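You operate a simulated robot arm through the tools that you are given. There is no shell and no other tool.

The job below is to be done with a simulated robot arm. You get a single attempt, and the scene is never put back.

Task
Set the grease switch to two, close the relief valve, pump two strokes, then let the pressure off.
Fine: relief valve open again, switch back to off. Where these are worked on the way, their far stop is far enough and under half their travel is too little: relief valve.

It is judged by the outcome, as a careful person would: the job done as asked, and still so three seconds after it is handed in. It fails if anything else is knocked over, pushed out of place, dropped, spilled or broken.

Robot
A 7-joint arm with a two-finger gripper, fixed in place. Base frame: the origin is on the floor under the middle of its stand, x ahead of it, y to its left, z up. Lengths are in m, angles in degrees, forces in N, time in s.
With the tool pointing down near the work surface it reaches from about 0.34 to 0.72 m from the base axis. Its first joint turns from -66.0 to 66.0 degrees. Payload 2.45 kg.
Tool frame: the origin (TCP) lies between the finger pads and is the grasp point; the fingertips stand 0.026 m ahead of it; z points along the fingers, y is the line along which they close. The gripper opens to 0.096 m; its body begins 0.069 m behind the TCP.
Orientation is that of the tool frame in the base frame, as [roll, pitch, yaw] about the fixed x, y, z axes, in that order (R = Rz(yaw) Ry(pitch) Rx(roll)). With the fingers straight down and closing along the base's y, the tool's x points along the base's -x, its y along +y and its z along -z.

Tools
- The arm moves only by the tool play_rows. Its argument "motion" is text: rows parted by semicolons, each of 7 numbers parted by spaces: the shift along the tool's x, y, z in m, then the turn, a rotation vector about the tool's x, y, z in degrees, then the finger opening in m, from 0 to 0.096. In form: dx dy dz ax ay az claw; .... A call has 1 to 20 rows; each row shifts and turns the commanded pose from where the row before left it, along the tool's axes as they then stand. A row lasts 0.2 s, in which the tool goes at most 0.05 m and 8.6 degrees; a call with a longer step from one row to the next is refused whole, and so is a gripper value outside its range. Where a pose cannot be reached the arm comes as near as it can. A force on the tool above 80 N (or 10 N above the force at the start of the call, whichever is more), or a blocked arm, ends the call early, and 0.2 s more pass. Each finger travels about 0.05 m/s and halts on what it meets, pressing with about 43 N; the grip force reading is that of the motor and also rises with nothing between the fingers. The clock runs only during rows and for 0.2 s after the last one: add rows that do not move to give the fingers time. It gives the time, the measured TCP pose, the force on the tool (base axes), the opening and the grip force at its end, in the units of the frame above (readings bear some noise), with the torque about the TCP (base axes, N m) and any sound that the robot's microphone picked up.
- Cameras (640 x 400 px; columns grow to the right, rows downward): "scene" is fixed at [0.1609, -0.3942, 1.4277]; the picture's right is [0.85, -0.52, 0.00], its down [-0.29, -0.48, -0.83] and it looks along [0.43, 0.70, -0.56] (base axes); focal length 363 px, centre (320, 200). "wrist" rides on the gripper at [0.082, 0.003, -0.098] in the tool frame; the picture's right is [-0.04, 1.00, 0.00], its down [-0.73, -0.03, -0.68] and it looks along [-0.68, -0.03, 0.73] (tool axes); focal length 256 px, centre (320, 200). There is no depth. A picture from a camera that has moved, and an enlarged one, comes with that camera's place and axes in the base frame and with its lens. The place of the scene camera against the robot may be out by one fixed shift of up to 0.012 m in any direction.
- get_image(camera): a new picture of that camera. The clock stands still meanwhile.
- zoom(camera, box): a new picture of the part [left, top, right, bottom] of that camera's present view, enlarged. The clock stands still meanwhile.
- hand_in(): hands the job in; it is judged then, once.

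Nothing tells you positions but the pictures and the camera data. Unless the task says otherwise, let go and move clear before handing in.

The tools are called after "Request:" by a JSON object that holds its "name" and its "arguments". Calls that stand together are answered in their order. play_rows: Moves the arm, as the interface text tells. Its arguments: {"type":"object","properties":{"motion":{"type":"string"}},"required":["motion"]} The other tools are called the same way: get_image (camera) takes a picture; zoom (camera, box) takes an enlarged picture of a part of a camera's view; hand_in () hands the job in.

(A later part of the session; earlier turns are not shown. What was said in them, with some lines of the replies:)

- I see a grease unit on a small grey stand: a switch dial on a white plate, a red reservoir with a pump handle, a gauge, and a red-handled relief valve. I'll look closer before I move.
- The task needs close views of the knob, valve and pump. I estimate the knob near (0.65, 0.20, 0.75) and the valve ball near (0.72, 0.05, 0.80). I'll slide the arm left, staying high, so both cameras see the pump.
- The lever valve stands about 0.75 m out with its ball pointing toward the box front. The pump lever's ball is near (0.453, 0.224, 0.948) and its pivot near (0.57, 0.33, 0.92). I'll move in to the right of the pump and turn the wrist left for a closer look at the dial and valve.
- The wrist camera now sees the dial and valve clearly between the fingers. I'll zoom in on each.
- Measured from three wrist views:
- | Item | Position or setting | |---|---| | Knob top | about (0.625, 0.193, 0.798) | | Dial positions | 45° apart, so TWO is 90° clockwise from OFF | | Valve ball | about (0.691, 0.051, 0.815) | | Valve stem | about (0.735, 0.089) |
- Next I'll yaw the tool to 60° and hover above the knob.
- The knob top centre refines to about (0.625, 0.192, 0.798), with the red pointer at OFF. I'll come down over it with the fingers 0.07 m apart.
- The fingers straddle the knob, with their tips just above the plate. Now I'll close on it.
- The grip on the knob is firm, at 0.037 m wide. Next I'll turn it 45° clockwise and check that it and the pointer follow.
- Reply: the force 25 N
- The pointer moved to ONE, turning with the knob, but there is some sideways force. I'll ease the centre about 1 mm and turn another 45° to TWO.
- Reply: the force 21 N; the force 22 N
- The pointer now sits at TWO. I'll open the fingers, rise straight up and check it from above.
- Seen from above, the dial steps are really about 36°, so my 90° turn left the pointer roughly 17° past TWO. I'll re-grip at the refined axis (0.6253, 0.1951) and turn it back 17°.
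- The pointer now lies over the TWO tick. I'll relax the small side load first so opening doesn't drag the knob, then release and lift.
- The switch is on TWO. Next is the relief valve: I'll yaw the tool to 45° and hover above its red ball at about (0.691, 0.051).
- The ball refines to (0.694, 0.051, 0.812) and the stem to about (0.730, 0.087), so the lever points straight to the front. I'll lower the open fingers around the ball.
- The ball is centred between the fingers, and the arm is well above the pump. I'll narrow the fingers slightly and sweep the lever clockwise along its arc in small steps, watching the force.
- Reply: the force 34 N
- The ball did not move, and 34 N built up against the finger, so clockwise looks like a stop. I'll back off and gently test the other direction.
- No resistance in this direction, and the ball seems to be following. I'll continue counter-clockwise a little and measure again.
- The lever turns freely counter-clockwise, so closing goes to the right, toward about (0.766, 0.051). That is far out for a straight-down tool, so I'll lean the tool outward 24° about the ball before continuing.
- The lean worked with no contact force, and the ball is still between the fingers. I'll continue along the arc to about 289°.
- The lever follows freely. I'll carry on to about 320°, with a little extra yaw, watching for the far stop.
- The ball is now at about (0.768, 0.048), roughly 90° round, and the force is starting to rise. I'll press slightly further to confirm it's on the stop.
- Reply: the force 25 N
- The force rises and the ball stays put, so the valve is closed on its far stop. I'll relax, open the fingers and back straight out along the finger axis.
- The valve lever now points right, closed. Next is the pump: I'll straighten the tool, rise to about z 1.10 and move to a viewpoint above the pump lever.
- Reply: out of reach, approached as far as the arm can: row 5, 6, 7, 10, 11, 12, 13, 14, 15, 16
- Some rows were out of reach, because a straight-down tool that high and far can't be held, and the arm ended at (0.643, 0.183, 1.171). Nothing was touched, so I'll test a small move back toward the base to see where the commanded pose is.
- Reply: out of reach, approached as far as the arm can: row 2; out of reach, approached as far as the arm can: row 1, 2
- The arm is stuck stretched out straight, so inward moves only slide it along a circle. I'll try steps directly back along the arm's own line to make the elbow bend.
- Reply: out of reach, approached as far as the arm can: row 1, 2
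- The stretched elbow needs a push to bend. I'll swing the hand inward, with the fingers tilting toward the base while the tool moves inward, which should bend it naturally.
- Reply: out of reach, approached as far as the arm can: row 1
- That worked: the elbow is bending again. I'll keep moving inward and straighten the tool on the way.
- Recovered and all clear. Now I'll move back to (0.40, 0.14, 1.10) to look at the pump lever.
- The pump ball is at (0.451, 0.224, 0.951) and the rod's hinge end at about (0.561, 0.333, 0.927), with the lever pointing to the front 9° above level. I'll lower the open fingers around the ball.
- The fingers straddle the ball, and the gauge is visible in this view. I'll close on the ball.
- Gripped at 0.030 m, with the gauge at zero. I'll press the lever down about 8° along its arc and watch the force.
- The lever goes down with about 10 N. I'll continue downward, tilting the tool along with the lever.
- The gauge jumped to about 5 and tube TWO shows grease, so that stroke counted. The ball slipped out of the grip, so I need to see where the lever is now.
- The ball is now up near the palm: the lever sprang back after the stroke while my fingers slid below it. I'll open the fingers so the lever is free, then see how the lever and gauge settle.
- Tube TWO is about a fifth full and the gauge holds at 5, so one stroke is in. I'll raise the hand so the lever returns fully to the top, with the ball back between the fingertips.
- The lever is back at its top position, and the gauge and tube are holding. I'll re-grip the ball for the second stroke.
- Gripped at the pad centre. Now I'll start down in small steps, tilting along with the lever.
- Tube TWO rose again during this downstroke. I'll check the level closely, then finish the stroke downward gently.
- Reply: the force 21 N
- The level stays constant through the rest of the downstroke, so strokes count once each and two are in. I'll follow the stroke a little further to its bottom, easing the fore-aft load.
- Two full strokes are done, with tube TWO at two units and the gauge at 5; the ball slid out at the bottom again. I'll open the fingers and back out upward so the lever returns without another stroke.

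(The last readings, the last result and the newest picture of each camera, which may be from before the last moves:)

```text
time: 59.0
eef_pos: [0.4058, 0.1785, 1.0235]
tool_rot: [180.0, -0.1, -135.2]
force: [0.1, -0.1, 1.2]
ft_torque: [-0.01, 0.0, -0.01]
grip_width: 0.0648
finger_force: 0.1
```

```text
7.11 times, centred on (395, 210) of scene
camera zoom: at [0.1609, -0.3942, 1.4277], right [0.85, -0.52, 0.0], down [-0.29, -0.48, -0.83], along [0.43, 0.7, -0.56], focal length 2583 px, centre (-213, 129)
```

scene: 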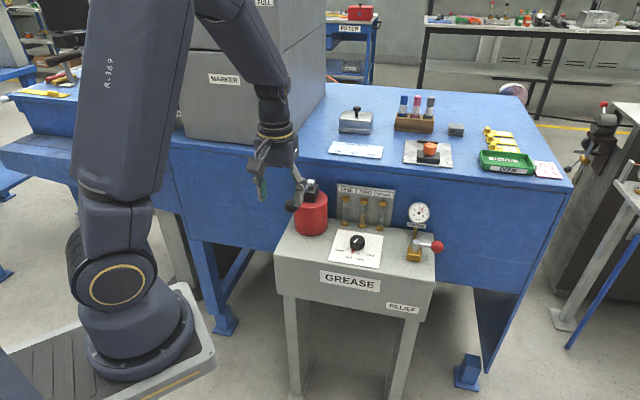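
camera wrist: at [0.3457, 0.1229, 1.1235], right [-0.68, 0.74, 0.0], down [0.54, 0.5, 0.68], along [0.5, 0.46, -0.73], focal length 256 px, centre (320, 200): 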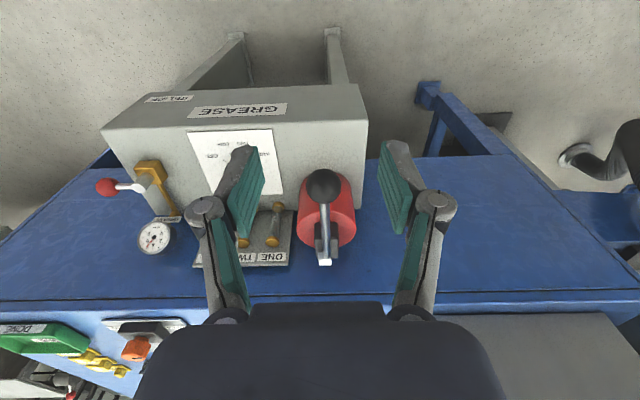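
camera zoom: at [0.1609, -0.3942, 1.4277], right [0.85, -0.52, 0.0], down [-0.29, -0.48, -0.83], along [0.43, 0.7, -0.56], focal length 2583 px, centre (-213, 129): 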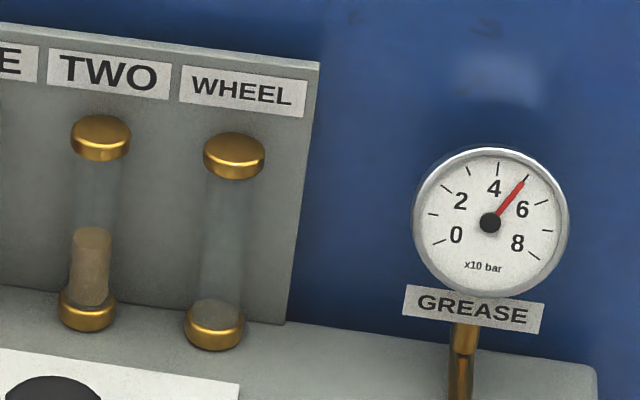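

The lever is back up, with two units in tube TWO and the pressure at about 50 bar. Next I'll let the pressure off: return toward the valve by a reachable route and take the same leaned pose as before.

Request:
{"name": "play_rows", "arguments": {"motion": "0.0246 -0.0313 0 0 0 0 0.06; 0.0246 -0.0313 0 0 0 0 0.06; 0.0246 -0.0313 0 0 0 0 0.06; -0.0269 -0.0297 0.0147 0 0 0 0.06; -0.0269 -0.0297 0.0147 0 0 0 0.06; -0.0269 -0.0297 0.0147 0 0 0 0.06; -0.0269 -0.0297 0.0147 0 0 0 0.06; -0.0269 -0.0297 0.0147 0 0 0 0.06; 0 0 0 0 0 -7.5 0.06; 0 0 0 0 0 -7.5 0.06; 0 0 0 0 0 -7.5 0.06; 0 0 0 0 0 -7.5 0.06; 0 0 0 7.73 -2.07 0 0.06; 0 0 0 7.73 -2.07 0 0.06; 0 0 0 7.73 -2.07 0 0.06; 0 0 0 -0.79 -2.95 -6.85 0.06; 0 0 0 -0.79 -2.95 -6.85 0.06; 0 0 0 0 0 0 0.06"}}

Request:
{"name": "get_image", "arguments": {"camera": "wrist"}}

Request:
{"name": "get_image", "arguments": {"camera": "scene"}}

```text
time: 62.8
eef_pos: [0.6182, 0.0496, 0.9519]
tool_rot: [-156.7, 5.9, -88.8]
force: [0.3, 0.7, -0.4]
ft_torque: [-0.02, 0.01, 0.0]
grip_width: 0.0601
finger_force: 0.1
```

```text
taken
camera wrist: at [0.58, -0.0429, 1.0316], right [-0.92, 0.06, -0.39], down [-0.26, 0.66, 0.71], along [0.3, 0.75, -0.59], focal length 256 px, centre (320, 200)
```

wrist: 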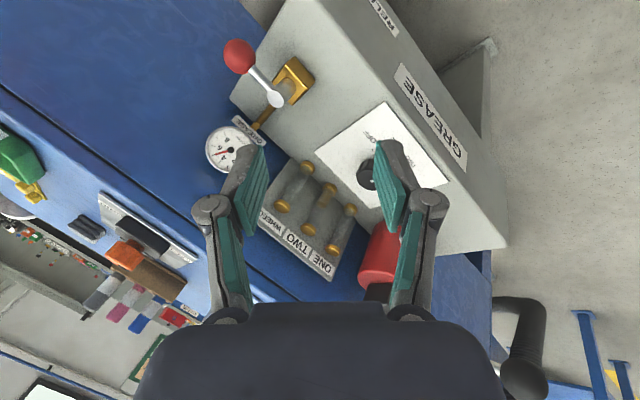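

```text
taken
```

scene: 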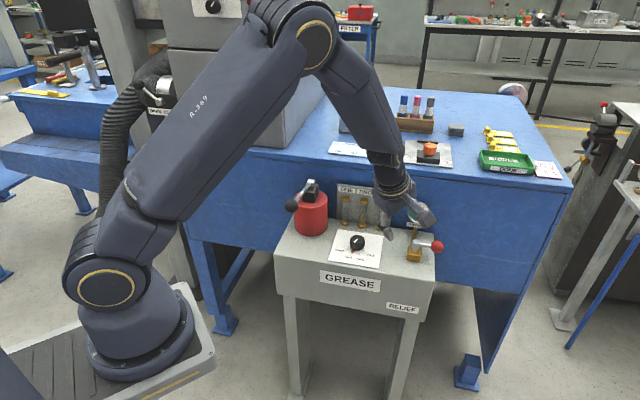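

All clear. I'll move to the pre-approach point and check the ball's alignment.

Request:
{"name": "play_rows", "arguments": {"motion": "0.0044 -0.028 0.0244 0 0 0 0.06; 0.0044 -0.028 0.0244 0 0 0 0.06; 0.0044 -0.028 0.0244 0 0 0 0.06; 0 0 0 0 0 0 0.06"}}

Request:
{"name": "get_image", "arguments": {"camera": "wrist"}}

```text
time: 63.8
eef_pos: [0.7253, 0.0421, 0.9157]
tool_rot: [-156.7, 6.1, -88.8]
force: [0.6, 0.3, -0.2]
ft_torque: [0.03, 0.04, -0.01]
grip_width: 0.06
finger_force: 0.1
```

```text
taken
camera wrist: at [0.6848, -0.0489, 0.995], right [-0.92, 0.06, -0.39], down [-0.25, 0.66, 0.71], along [0.3, 0.75, -0.59], focal length 256 px, centre (320, 200)
```

wrist: 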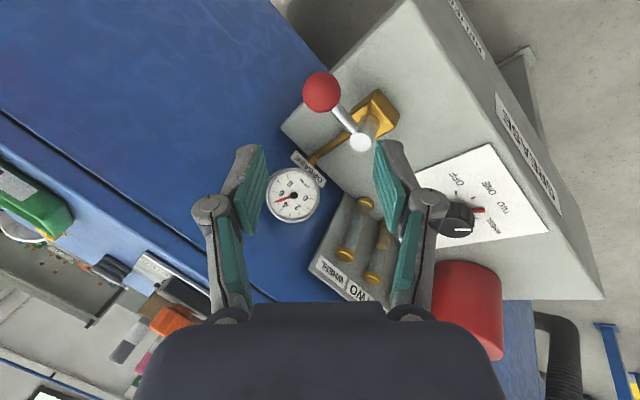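

It matches the view when I backed out. I'll advance along the finger axis so the fingers straddle the ball.

Request:
{"name": "play_rows", "arguments": {"motion": "0.002 0 0.025 0 0 0 0.06; 0.002 0 0.025 0 0 0 0.06; 0 0 0.025 0 0 0 0.06; 0 0 0.02 0 0 0 0.06; 0 0 0.014 0 0 0 0.06; 0 0 0 0 0 0 0.06"}}

Request:
{"name": "get_image", "arguments": {"camera": "wrist"}}

```text
time: 65.2
eef_pos: [0.7673, 0.0488, 0.8144]
tool_rot: [-156.7, 6.1, -88.7]
force: [-0.1, -0.4, -0.8]
ft_torque: [-0.04, 0.01, 0.01]
grip_width: 0.06
finger_force: 0.1
```

```text
taken
camera wrist: at [0.7281, -0.042, 0.8953], right [-0.92, 0.06, -0.39], down [-0.25, 0.66, 0.71], along [0.3, 0.75, -0.59], focal length 256 px, centre (320, 200)
```

wrist: 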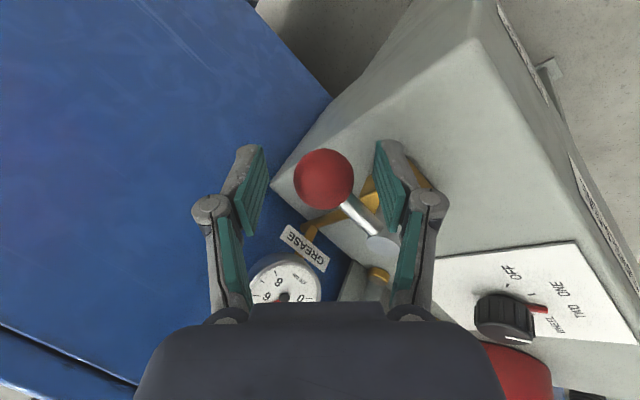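

The ball is centred. I'll narrow the fingers slightly and sweep the lever back clockwise toward open.

Request:
{"name": "play_rows", "arguments": {"motion": "0 0 0 0 0 0 0.05; 0 0 0 0 0 0 0.042; 0.0034 0.0073 -0.0035 0.79 2.95 6.85 0.042; 0.0052 0.0064 -0.0033 0.79 2.95 6.85 0.042; 0.005 0.0066 -0.0034 0 0 0 0.042; 0 0 0 0 0 0 0.042"}}

Request:
{"name": "get_image", "arguments": {"camera": "wrist"}}

Request:
{"name": "zoom", "arguments": {"camera": "scene", "box": [370, 180, 470, 280]}}

```text
time: 66.6
eef_pos: [0.744, 0.0369, 0.8172]
tool_rot: [-156.7, 6.1, -103.9]
force: [3.0, -1.0, 1.9]
ft_torque: [-0.02, -0.04, -0.05]
grip_width: 0.0441
finger_force: 1.1
```

```text
taken
camera wrist: at [0.683, -0.0399, 0.8968], right [-0.87, 0.3, -0.39], down [-0.08, 0.7, 0.71], along [0.49, 0.65, -0.59], focal length 256 px, centre (320, 200)
```

wrist: 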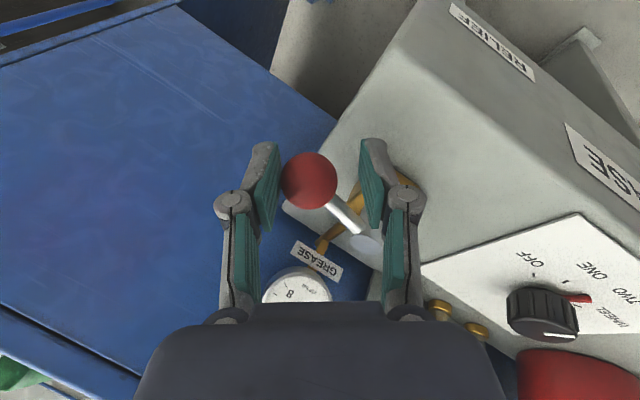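

```text
4.00 times, centred on (420, 230) of scene
camera zoom: at [0.1609, -0.3943, 1.4277], right [0.85, -0.52, 0.0], down [-0.29, -0.48, -0.83], along [0.43, 0.7, -0.56], focal length 1453 px, centre (-80, 80)
```

zoom: 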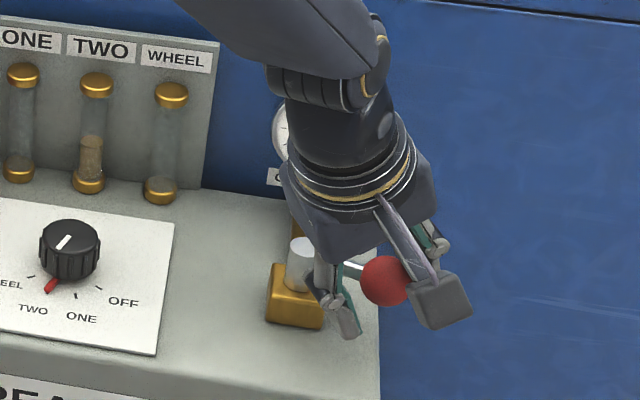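

The finger has met the ball and it is starting to follow. I'll continue the sweep.

Request:
{"name": "play_rows", "arguments": {"motion": "0.0035 0.0074 -0.0036 0 0 0 0.042; 0.0021 0.0078 -0.0036 0 0 0 0.042; 0.0006 0.0082 -0.0036 0 0 0 0.042; 0 0 0 0 0 0 0.042"}}

Request:
{"name": "get_image", "arguments": {"camera": "wrist"}}

Request:
{"name": "zoom", "arguments": {"camera": "scene", "box": [370, 180, 470, 280]}}

```text
time: 67.6
eef_pos: [0.7177, 0.0378, 0.8167]
tool_rot: [-156.8, 6.1, -103.7]
force: [-0.2, 0.0, 0.1]
ft_torque: [0.03, 0.0, -0.02]
grip_width: 0.0424
finger_force: 0.9
```

```text
taken
camera wrist: at [0.6553, -0.0398, 0.8971], right [-0.87, 0.3, -0.39], down [-0.08, 0.7, 0.71], along [0.48, 0.65, -0.59], focal length 256 px, centre (320, 200)
```

wrist: 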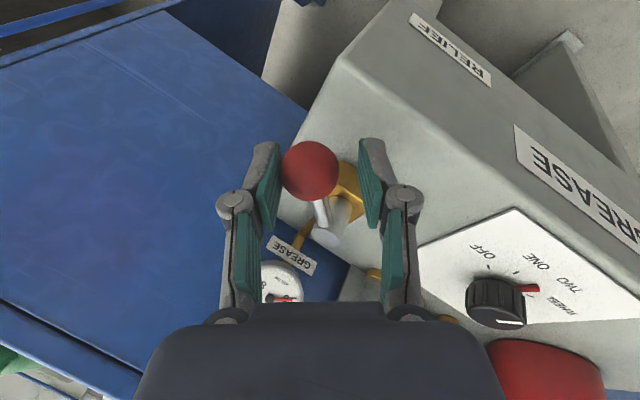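

```text
4.00 times, centred on (420, 230) of scene
camera zoom: at [0.1609, -0.3942, 1.4277], right [0.85, -0.52, 0.0], down [-0.29, -0.48, -0.83], along [0.43, 0.7, -0.56], focal length 1453 px, centre (-80, 80)
```

zoom: 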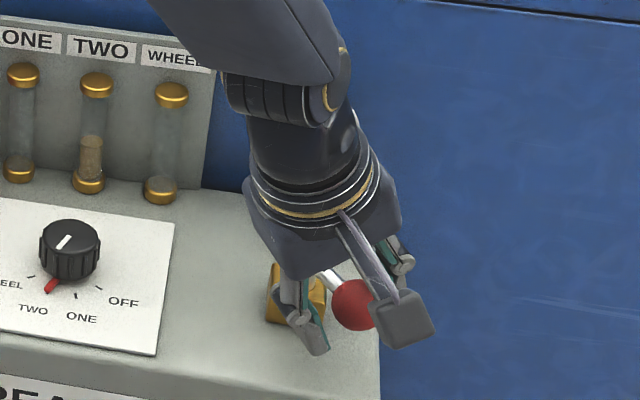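

It is following freely. Now I'll straighten the tool and sweep the rest of the way to the front stop.

Request:
{"name": "play_rows", "arguments": {"motion": "0 0 0 -7.73 2.07 0 0.042; 0 0 0 -7.73 2.07 0 0.042; 0 0 0 -7.73 2.07 0 0.042; 0 0 0 0 0 0 0.042; -0.0004 0.0067 0 0 0 7.5 0.042; -0.0004 0.0067 0 0 0 7.5 0.042; -0.0004 0.0067 0 0 0 7.5 0.042; -0.0004 0.0067 0 0 0 7.5 0.042; 0 0 0 0 0 0 0.042"}}

Request:
{"name": "get_image", "arguments": {"camera": "wrist"}}

Request:
{"name": "zoom", "arguments": {"camera": "scene", "box": [370, 180, 470, 280]}}

```text
time: 69.6
eef_pos: [0.6949, 0.0512, 0.8167]
tool_rot: [-180.0, 0.1, -135.2]
force: [-0.3, -0.2, 0.1]
ft_torque: [-0.01, 0.01, 0.03]
grip_width: 0.0421
finger_force: 0.0
```

```text
taken
camera wrist: at [0.6353, -0.0041, 0.9148], right [-0.68, 0.74, 0.0], down [0.54, 0.5, 0.68], along [0.5, 0.46, -0.73], focal length 256 px, centre (320, 200)
```

wrist: 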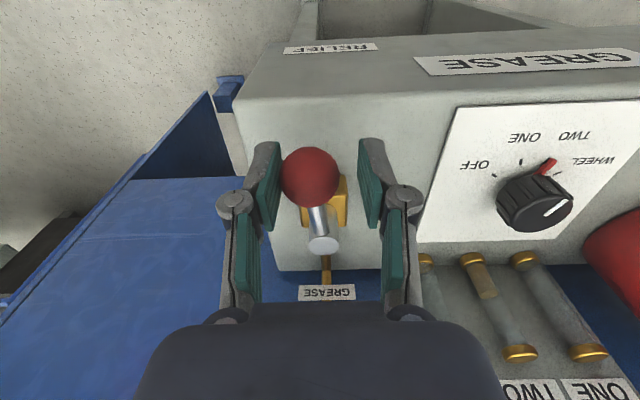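

```text
4.00 times, centred on (420, 230) of scene
camera zoom: at [0.1609, -0.3942, 1.4277], right [0.85, -0.52, 0.0], down [-0.29, -0.48, -0.83], along [0.43, 0.7, -0.56], focal length 1453 px, centre (-80, 80)
```

zoom: 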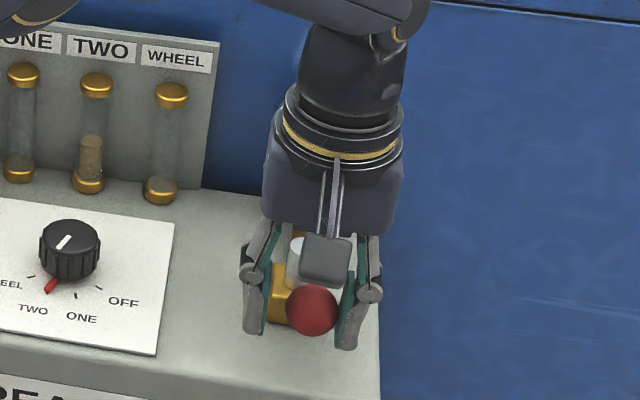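

The lever is nearly at its front stop. One more small step should seat it.

Request:
{"name": "play_rows", "arguments": {"motion": "-0.0004 0.0067 0 0 0 7.5 0.042; 0 0.002 0 0 0 0 0.042; 0 0 0 0 0 0 0.042"}}

Request:
{"name": "get_image", "arguments": {"camera": "wrist"}}

```text
time: 70.4
eef_pos: [0.6884, 0.0571, 0.815]
tool_rot: [-179.9, 0.0, -142.8]
force: [4.4, -6.6, -1.8]
ft_torque: [0.0, -0.05, 0.01]
grip_width: 0.0465
finger_force: 3.3
```

```text
taken
camera wrist: at [0.6227, 0.0099, 0.9147], right [-0.57, 0.82, 0.0], down [0.6, 0.42, 0.68], along [0.56, 0.39, -0.73], focal length 256 px, centre (320, 200)
```

wrist: 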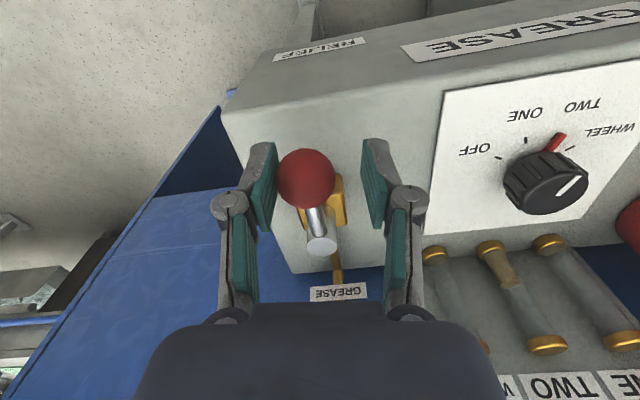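

The ball is back at about (0.693, 0.050), its original open position on the stop. I'll centre, open the fingers, lift away and check the gauge.

Request:
{"name": "play_rows", "arguments": {"motion": "0 -0.004 0 0 0 0 0.05; 0 0 0 0 0 0 0.06; 0 0 0 0 0 0 0.06; 0 0 -0.02 0 0 0 0.06; 0 0 -0.03 0 0 0 0.06; 0 0 -0.035 0 0 0 0.06; 0 0 0 0 0 0 0.06"}}

Request:
{"name": "get_image", "arguments": {"camera": "wrist"}}

Request:
{"name": "zoom", "arguments": {"camera": "scene", "box": [340, 170, 470, 280]}}

```text
time: 72.0
eef_pos: [0.6915, 0.0558, 0.9016]
tool_rot: [180.0, 0.1, -142.7]
force: [-0.3, 0.0, -1.2]
ft_torque: [-0.01, 0.03, -0.01]
grip_width: 0.0601
finger_force: 0.1
```

```text
taken
camera wrist: at [0.6255, 0.0082, 0.9997], right [-0.57, 0.82, 0.0], down [0.6, 0.42, 0.68], along [0.56, 0.39, -0.73], focal length 256 px, centre (320, 200)
```

wrist: 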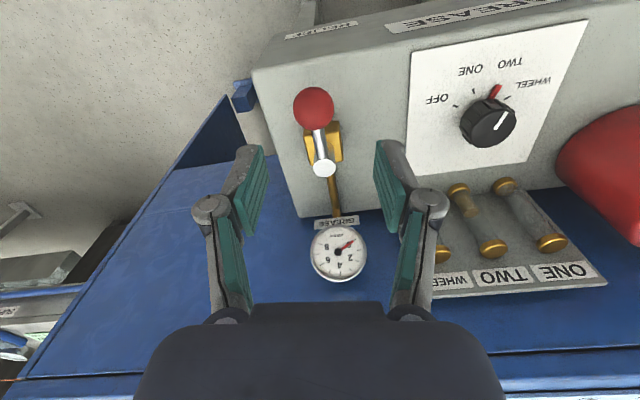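

```text
3.64 times, centred on (405, 225) of scene
camera zoom: at [0.1609, -0.3942, 1.4277], right [0.85, -0.52, 0.0], down [-0.29, -0.48, -0.83], along [0.43, 0.7, -0.56], focal length 1321 px, centre (11, 109)
```

zoom: 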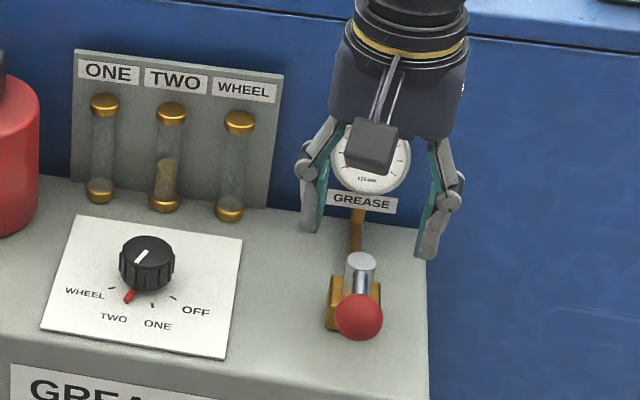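

The pressure is off, with the gauge at 0 and the valve open. Next I'll return the switch to OFF: move above the knob with the tool yawed to about -12°.

Request:
{"name": "play_rows", "arguments": {"motion": "0 0 0 0 0 8.2 0.065; 0 0 0 0 0 8.2 0.065; 0 0 0 0 0 8.2 0.065; 0 0 0 0 0 8.2 0.065; 0 0 0 0 0 8.2 0.065; 0 0 0 0 0 8.3 0.065; 0.0234 0.0306 0 0 0 0 0.065; 0.0234 0.0306 0 0 0 0 0.065; 0.0234 0.0306 0 0 0 0 0.065; 0.0234 0.0306 0 0 0 0 0.065; 0 0 0 0 0 0 0.065"}}

Request:
{"name": "get_image", "arguments": {"camera": "wrist"}}

Request:
{"name": "zoom", "arguments": {"camera": "scene", "box": [320, 225, 400, 275]}}

Request:
{"name": "zoom", "arguments": {"camera": "scene", "box": [390, 195, 450, 275]}}

```text
time: 74.4
eef_pos: [0.6241, 0.1965, 0.9033]
tool_rot: [180.0, 0.1, 168.2]
force: [0.9, 0.1, 0.3]
ft_torque: [0.04, 0.02, -0.03]
grip_width: 0.065
finger_force: 0.1
```

```text
taken
camera wrist: at [0.5455, 0.2161, 1.0012], right [0.25, 0.97, 0.0], down [0.71, -0.18, 0.68], along [0.66, -0.17, -0.73], focal length 256 px, centre (320, 200)
```

wrist: 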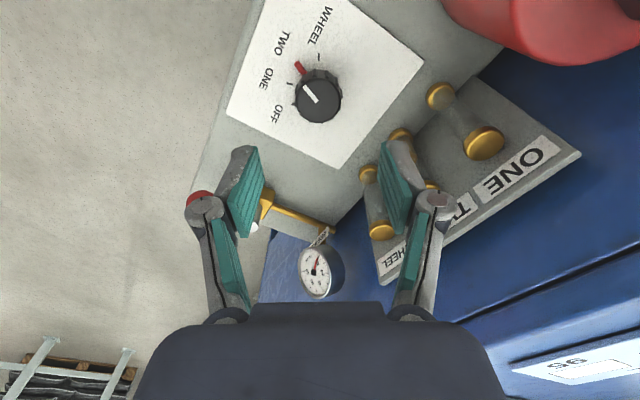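

```text
8.00 times, centred on (360, 250) of scene
camera zoom: at [0.1609, -0.3942, 1.4277], right [0.85, -0.52, 0.0], down [-0.29, -0.48, -0.83], along [0.43, 0.7, -0.56], focal length 2906 px, centre (0, -200)
```

zoom: 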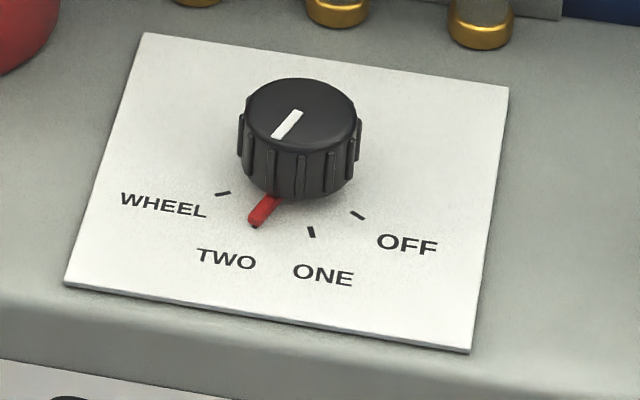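

```text
5.00 times, centred on (420, 235) of scene
camera zoom: at [0.1609, -0.3942, 1.4277], right [0.85, -0.52, 0.0], down [-0.29, -0.48, -0.83], along [0.43, 0.7, -0.56], focal length 1816 px, centre (-180, 25)
```

zoom: 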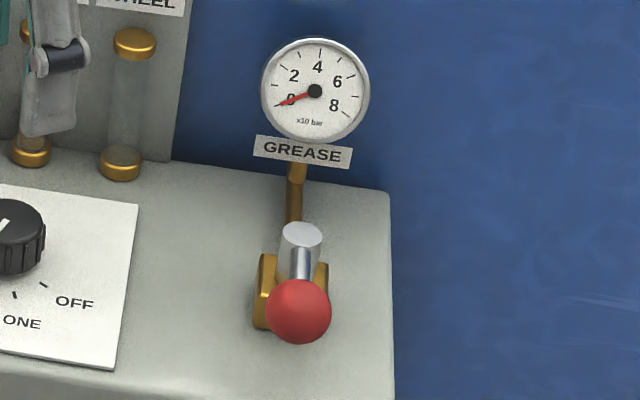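

The valve and gauge match their starting views. I'll lower onto the knob and grip it.

Request:
{"name": "play_rows", "arguments": {"motion": "-0.0008 -0.0009 0.02 0 0 0 0.065; 0 0 0.025 0 0 0 0.065; 0 0 0.025 0 0 0 0.065; 0 0 0.02 0 0 0 0.065; 0 0 0.01 0 0 0 0.065; 0 0 0.0035 0 0 0 0.065; 0 0 0 0 0 0 0.05; 0 0 0 0 0 0 0.04; 0 0 0 0 0 0 0.03; 0 0 0 0 0 0 0.03; 0 0 0 0 0 0 0.03"}}

Request:
{"name": "zoom", "arguments": {"camera": "wrist", "box": [200, 60, 440, 260]}}

```text
time: 76.8
eef_pos: [0.6257, 0.1953, 0.7996]
tool_rot: [179.8, 0.1, 168.1]
force: [4.7, 11.9, -3.9]
ft_torque: [0.3, -0.4, -0.01]
grip_width: 0.0373
finger_force: 45.1
```

```text
2.00 times, centred on (320, 160) of wrist
camera zoom: at [0.5467, 0.2139, 0.8966], right [0.24, 0.97, 0.0], down [0.71, -0.18, 0.68], along [0.66, -0.16, -0.73], focal length 512 px, centre (320, 280)
```

zoom: 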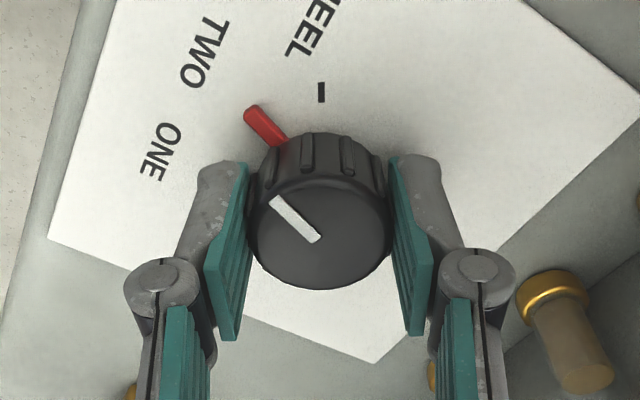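

Gripped, with the pointer still at TWO. I'll ease the side load and turn counter-clockwise toward OFF, half the way first.

Request:
{"name": "play_rows", "arguments": {"motion": "0.0003 0.0014 0 0 0 0 0.03; 0 0 0 0 0 -7.2 0.03; 0 0 0 0 0 -7.2 0.03; 0 0 0 0 0 -7.2 0.03; 0 0 0 0 0 -7.2 0.03; 0 0 0 0 0 -7.2 0.03; 0 0 0 0 0 0 0.03"}}

Request:
{"name": "zoom", "arguments": {"camera": "wrist", "box": [200, 60, 440, 260]}}

```text
time: 78.4
eef_pos: [0.6248, 0.1953, 0.7981]
tool_rot: [-179.9, 0.1, -155.9]
force: [1.2, 6.5, 7.9]
ft_torque: [0.29, -0.51, 0.06]
grip_width: 0.0376
finger_force: 45.1
```

```text
2.00 times, centred on (320, 160) of wrist
camera zoom: at [0.5501, 0.1636, 0.8966], right [-0.37, 0.93, 0.0], down [0.68, 0.27, 0.68], along [0.63, 0.25, -0.73], focal length 512 px, centre (320, 280)
```

zoom: 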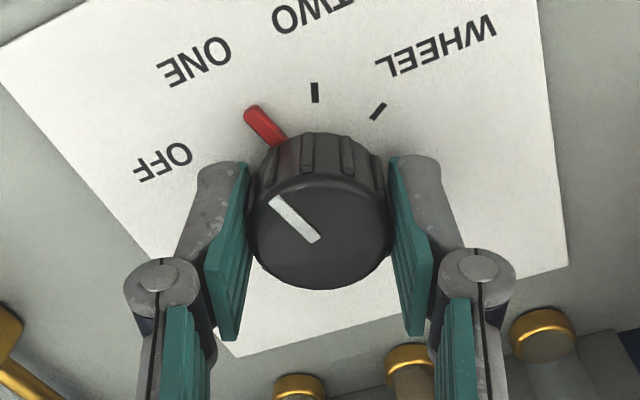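

The pointer is at ONE and the loads are low. I'll turn the remaining 36° to OFF.

Request:
{"name": "play_rows", "arguments": {"motion": "0 0 0 0 0 -7.2 0.03; 0 0 0 0 0 -7.2 0.03; 0 0 0 0 0 -7.2 0.03; 0 0 0 0 0 -7.2 0.03; 0 0 0 0 0 -7.2 0.03; 0 0 0 0 0 0 0.03"}}

Request:
{"name": "zoom", "arguments": {"camera": "wrist", "box": [200, 60, 440, 260]}}

Request:
{"name": "zoom", "arguments": {"camera": "scene", "box": [320, 225, 400, 275]}}

```text
time: 79.8
eef_pos: [0.6258, 0.1947, 0.799]
tool_rot: [180.0, 0.0, -119.8]
force: [0.0, 5.6, 6.9]
ft_torque: [0.32, -0.04, 0.01]
grip_width: 0.0377
finger_force: 45.1
```

```text
2.00 times, centred on (320, 160) of wrist
camera zoom: at [0.5829, 0.1248, 0.8968], right [-0.85, 0.53, 0.0], down [0.39, 0.62, 0.68], along [0.36, 0.58, -0.73], focal length 512 px, centre (320, 280)
```

zoom: 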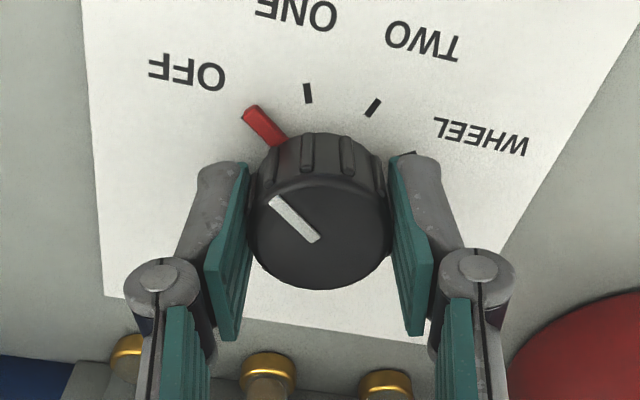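

```text
8.00 times, centred on (360, 250) of scene
camera zoom: at [0.1607, -0.3941, 1.4277], right [0.85, -0.52, 0.0], down [-0.29, -0.48, -0.83], along [0.43, 0.7, -0.56], focal length 2906 px, centre (0, -200)
```

zoom: 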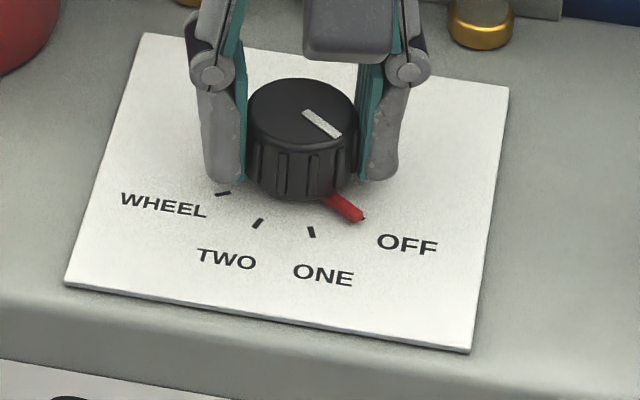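

It is within a few degrees of OFF: a sliver of the tick shows beside the pointer, and at the start it was fully covered. I'll add about 5° more.

Request:
{"name": "play_rows", "arguments": {"motion": "0 0 0 0 0 -5 0.03; 0 0 0 0 0 0 0.03; 0 0 0 0 0 0 0.03"}}

Request:
{"name": "zoom", "arguments": {"camera": "scene", "box": [320, 225, 400, 275]}}

Request:
{"name": "zoom", "arguments": {"camera": "wrist", "box": [200, 60, 440, 260]}}

```text
time: 80.6
eef_pos: [0.625, 0.1937, 0.7988]
tool_rot: [-179.9, 0.0, -114.9]
force: [-2.3, 5.9, 12.4]
ft_torque: [-0.47, 0.43, 0.05]
grip_width: 0.0376
finger_force: 45.2
```

```text
8.00 times, centred on (360, 250) of scene
camera zoom: at [0.1606, -0.3942, 1.4277], right [0.85, -0.52, 0.0], down [-0.29, -0.48, -0.83], along [0.43, 0.7, -0.56], focal length 2906 px, centre (0, -200)
```

zoom: 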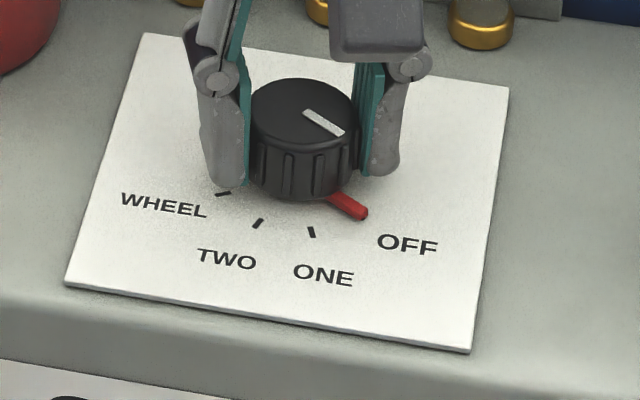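

```text
2.00 times, centred on (320, 160) of wrist
camera zoom: at [0.5889, 0.1213, 0.8967], right [-0.89, 0.46, 0.0], down [0.34, 0.65, 0.68], along [0.31, 0.6, -0.73], focal length 512 px, centre (320, 280)
```

zoom: 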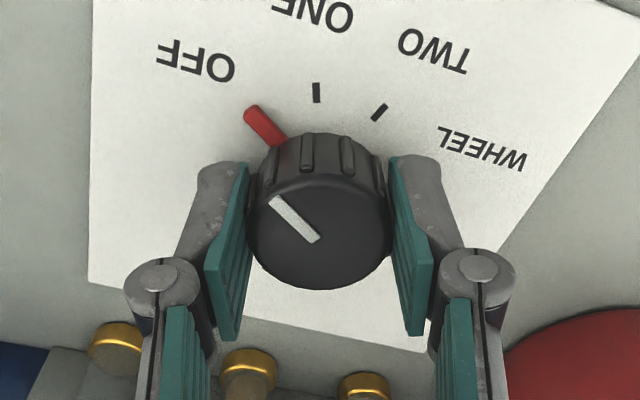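

The pointer now fully covers the OFF tick, matching the start. I'll relax, release and lift away.

Request:
{"name": "play_rows", "arguments": {"motion": "-0.0005 0.0006 -0.001 0 0 0 0.03; 0 0 0 0 0 0 0.03; 0 0 0 0 0 0 0.04; 0 0 0 0 0 0 0.05; 0 0 0 0 0 0 0.065; 0 0 0 0 0 0 0.065; 0 0 -0.015 0 0 0 0.065; 0 0 -0.03 0 0 0 0.065; 0 0 -0.03 0 0 0 0.065; 0 0 -0.03 0 0 0 0.065; 0 0 0 0 0 0 0.065"}}

Request:
{"name": "zoom", "arguments": {"camera": "scene", "box": [320, 225, 400, 275]}}

Request:
{"name": "get_image", "arguments": {"camera": "wrist"}}

Request:
{"name": "zoom", "arguments": {"camera": "wrist", "box": [270, 30, 390, 130]}}

```text
time: 83.0
eef_pos: [0.6239, 0.1934, 0.9052]
tool_rot: [-180.0, 0.0, -114.9]
force: [0.5, 0.2, -0.3]
ft_torque: [-0.01, 0.01, 0.0]
grip_width: 0.0651
finger_force: 0.1
```

```text
8.00 times, centred on (360, 250) of scene
camera zoom: at [0.1609, -0.3942, 1.4277], right [0.85, -0.52, 0.0], down [-0.29, -0.48, -0.83], along [0.43, 0.7, -0.56], focal length 2906 px, centre (0, -200)
```

zoom: 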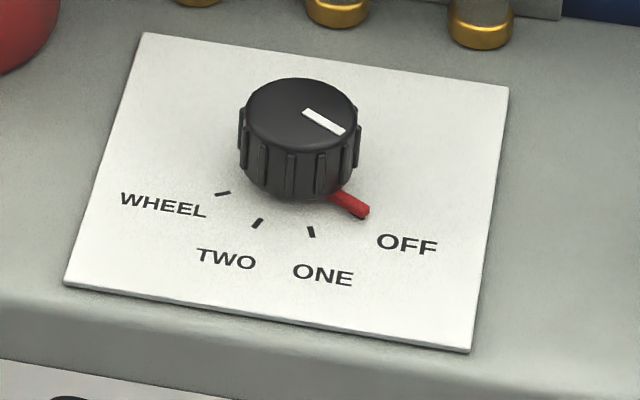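

```text
taken
camera wrist: at [0.587, 0.1201, 1.0036], right [-0.89, 0.46, 0.0], down [0.34, 0.65, 0.68], along [0.31, 0.6, -0.73], focal length 256 px, centre (320, 200)
```

wrist: 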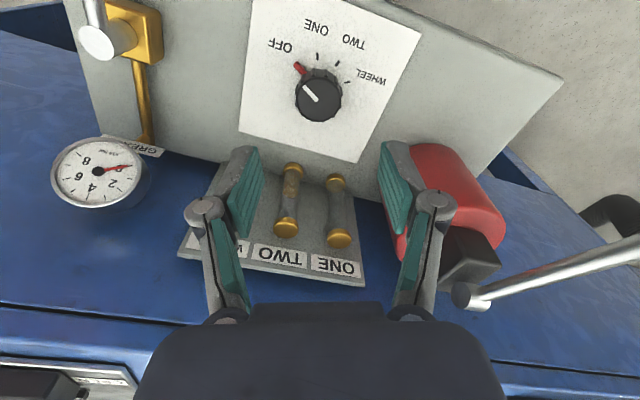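

```text
4.00 times, centred on (330, 80) of wrist
camera zoom: at [0.587, 0.1201, 1.0036], right [-0.89, 0.46, 0.0], down [0.34, 0.65, 0.68], along [0.31, 0.6, -0.73], focal length 1024 px, centre (280, 680)
```

zoom: 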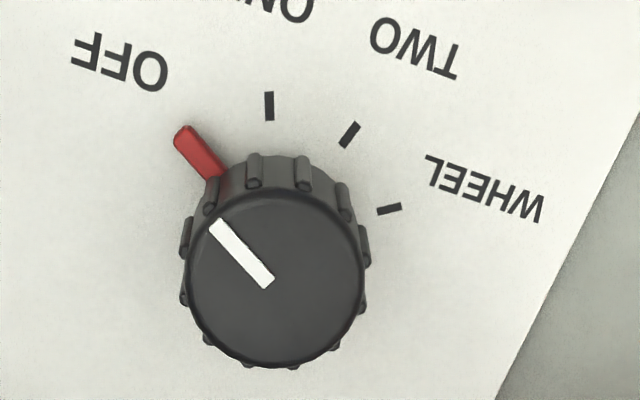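

The switch is at OFF and matches the first picture. I'll move the arm clear, back and to the right, and do a last check.

Request:
{"name": "play_rows", "arguments": {"motion": "0.0303 0.0087 -0.0158 0 0 0 0.065; 0.0303 0.0087 -0.0158 0 0 0 0.065; 0.0303 0.0087 -0.0158 0 0 0 0.065; 0.0303 0.0087 -0.0158 0 0 0 0.065; 0.0303 0.0087 -0.0158 0 0 0 0.065; 0.0303 0.0087 -0.0158 0 0 0 0.065; 0 0 0 0 0 0 0.065; 0 0 0 0 0 0 0.065"}}

Request:
{"name": "get_image", "arguments": {"camera": "scene"}}

Request:
{"name": "zoom", "arguments": {"camera": "scene", "box": [270, 170, 450, 330]}}

Request:
{"name": "get_image", "arguments": {"camera": "wrist"}}

```text
time: 84.8
eef_pos: [0.5014, 0.0514, 1.0001]
tool_rot: [-180.0, 0.0, -114.9]
force: [0.4, 0.6, 0.5]
ft_torque: [0.01, -0.01, -0.03]
grip_width: 0.065
finger_force: 0.0
```

```text
taken
```

scene: 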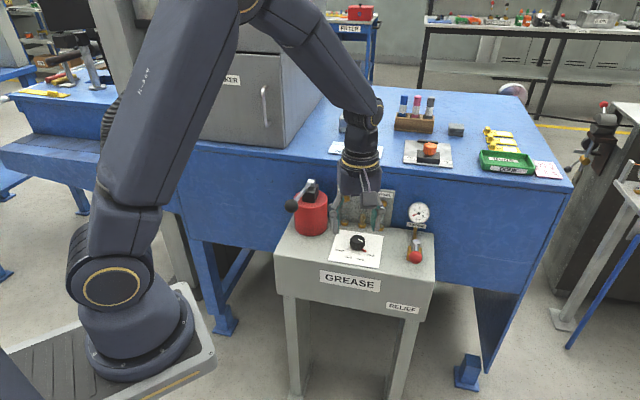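

```text
2.50 times, centred on (360, 250) of scene
camera zoom: at [0.1609, -0.3942, 1.4277], right [0.85, -0.52, 0.0], down [-0.29, -0.48, -0.83], along [0.43, 0.7, -0.56], focal length 908 px, centre (220, 75)
```

zoom: 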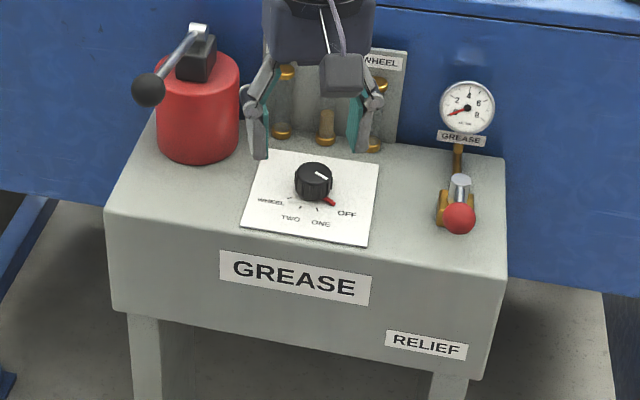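

```text
taken
camera wrist: at [0.4647, -0.0213, 1.0982], right [-0.89, 0.46, 0.0], down [0.34, 0.65, 0.68], along [0.31, 0.6, -0.73], focal length 256 px, centre (320, 200)
```

wrist: 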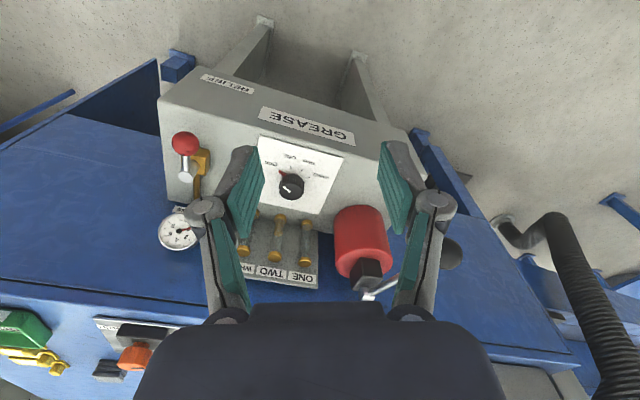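

The switch is at OFF, the relief valve is open, the gauge reads 0, and the pump lever is back up. Tube TWO holds two strokes of grease, nothing else was disturbed and the arm is clear, so I'm handing in.

Request:
{"name": "hand_in", "arguments": {}}

```text
The job is handed in.
```

The job is done and handed in. I set the grease switch to TWO, closed the relief valve, pumped two strokes and let the pressure off.

- **Pumping:** the gauge rose to about 50 bar on the first stroke and stayed there. Tube TWO filled by one unit on each of the two strokes.
- **End state:** the relief valve is open again, the gauge reads 0, the switch is back at OFF and the pump lever is up. The valve, switch and lever match the starting pictures.
- **Along the way:** I first turned the switch about 17° past TWO, and corrected it before closing the valve or pumping. The pump ball slid out of the grip near the bottom of both strokes; the lever sprang back up each time and no extra stroke registered.

Nothing else was knocked or moved in the final views, and the arm is clear of the unit.
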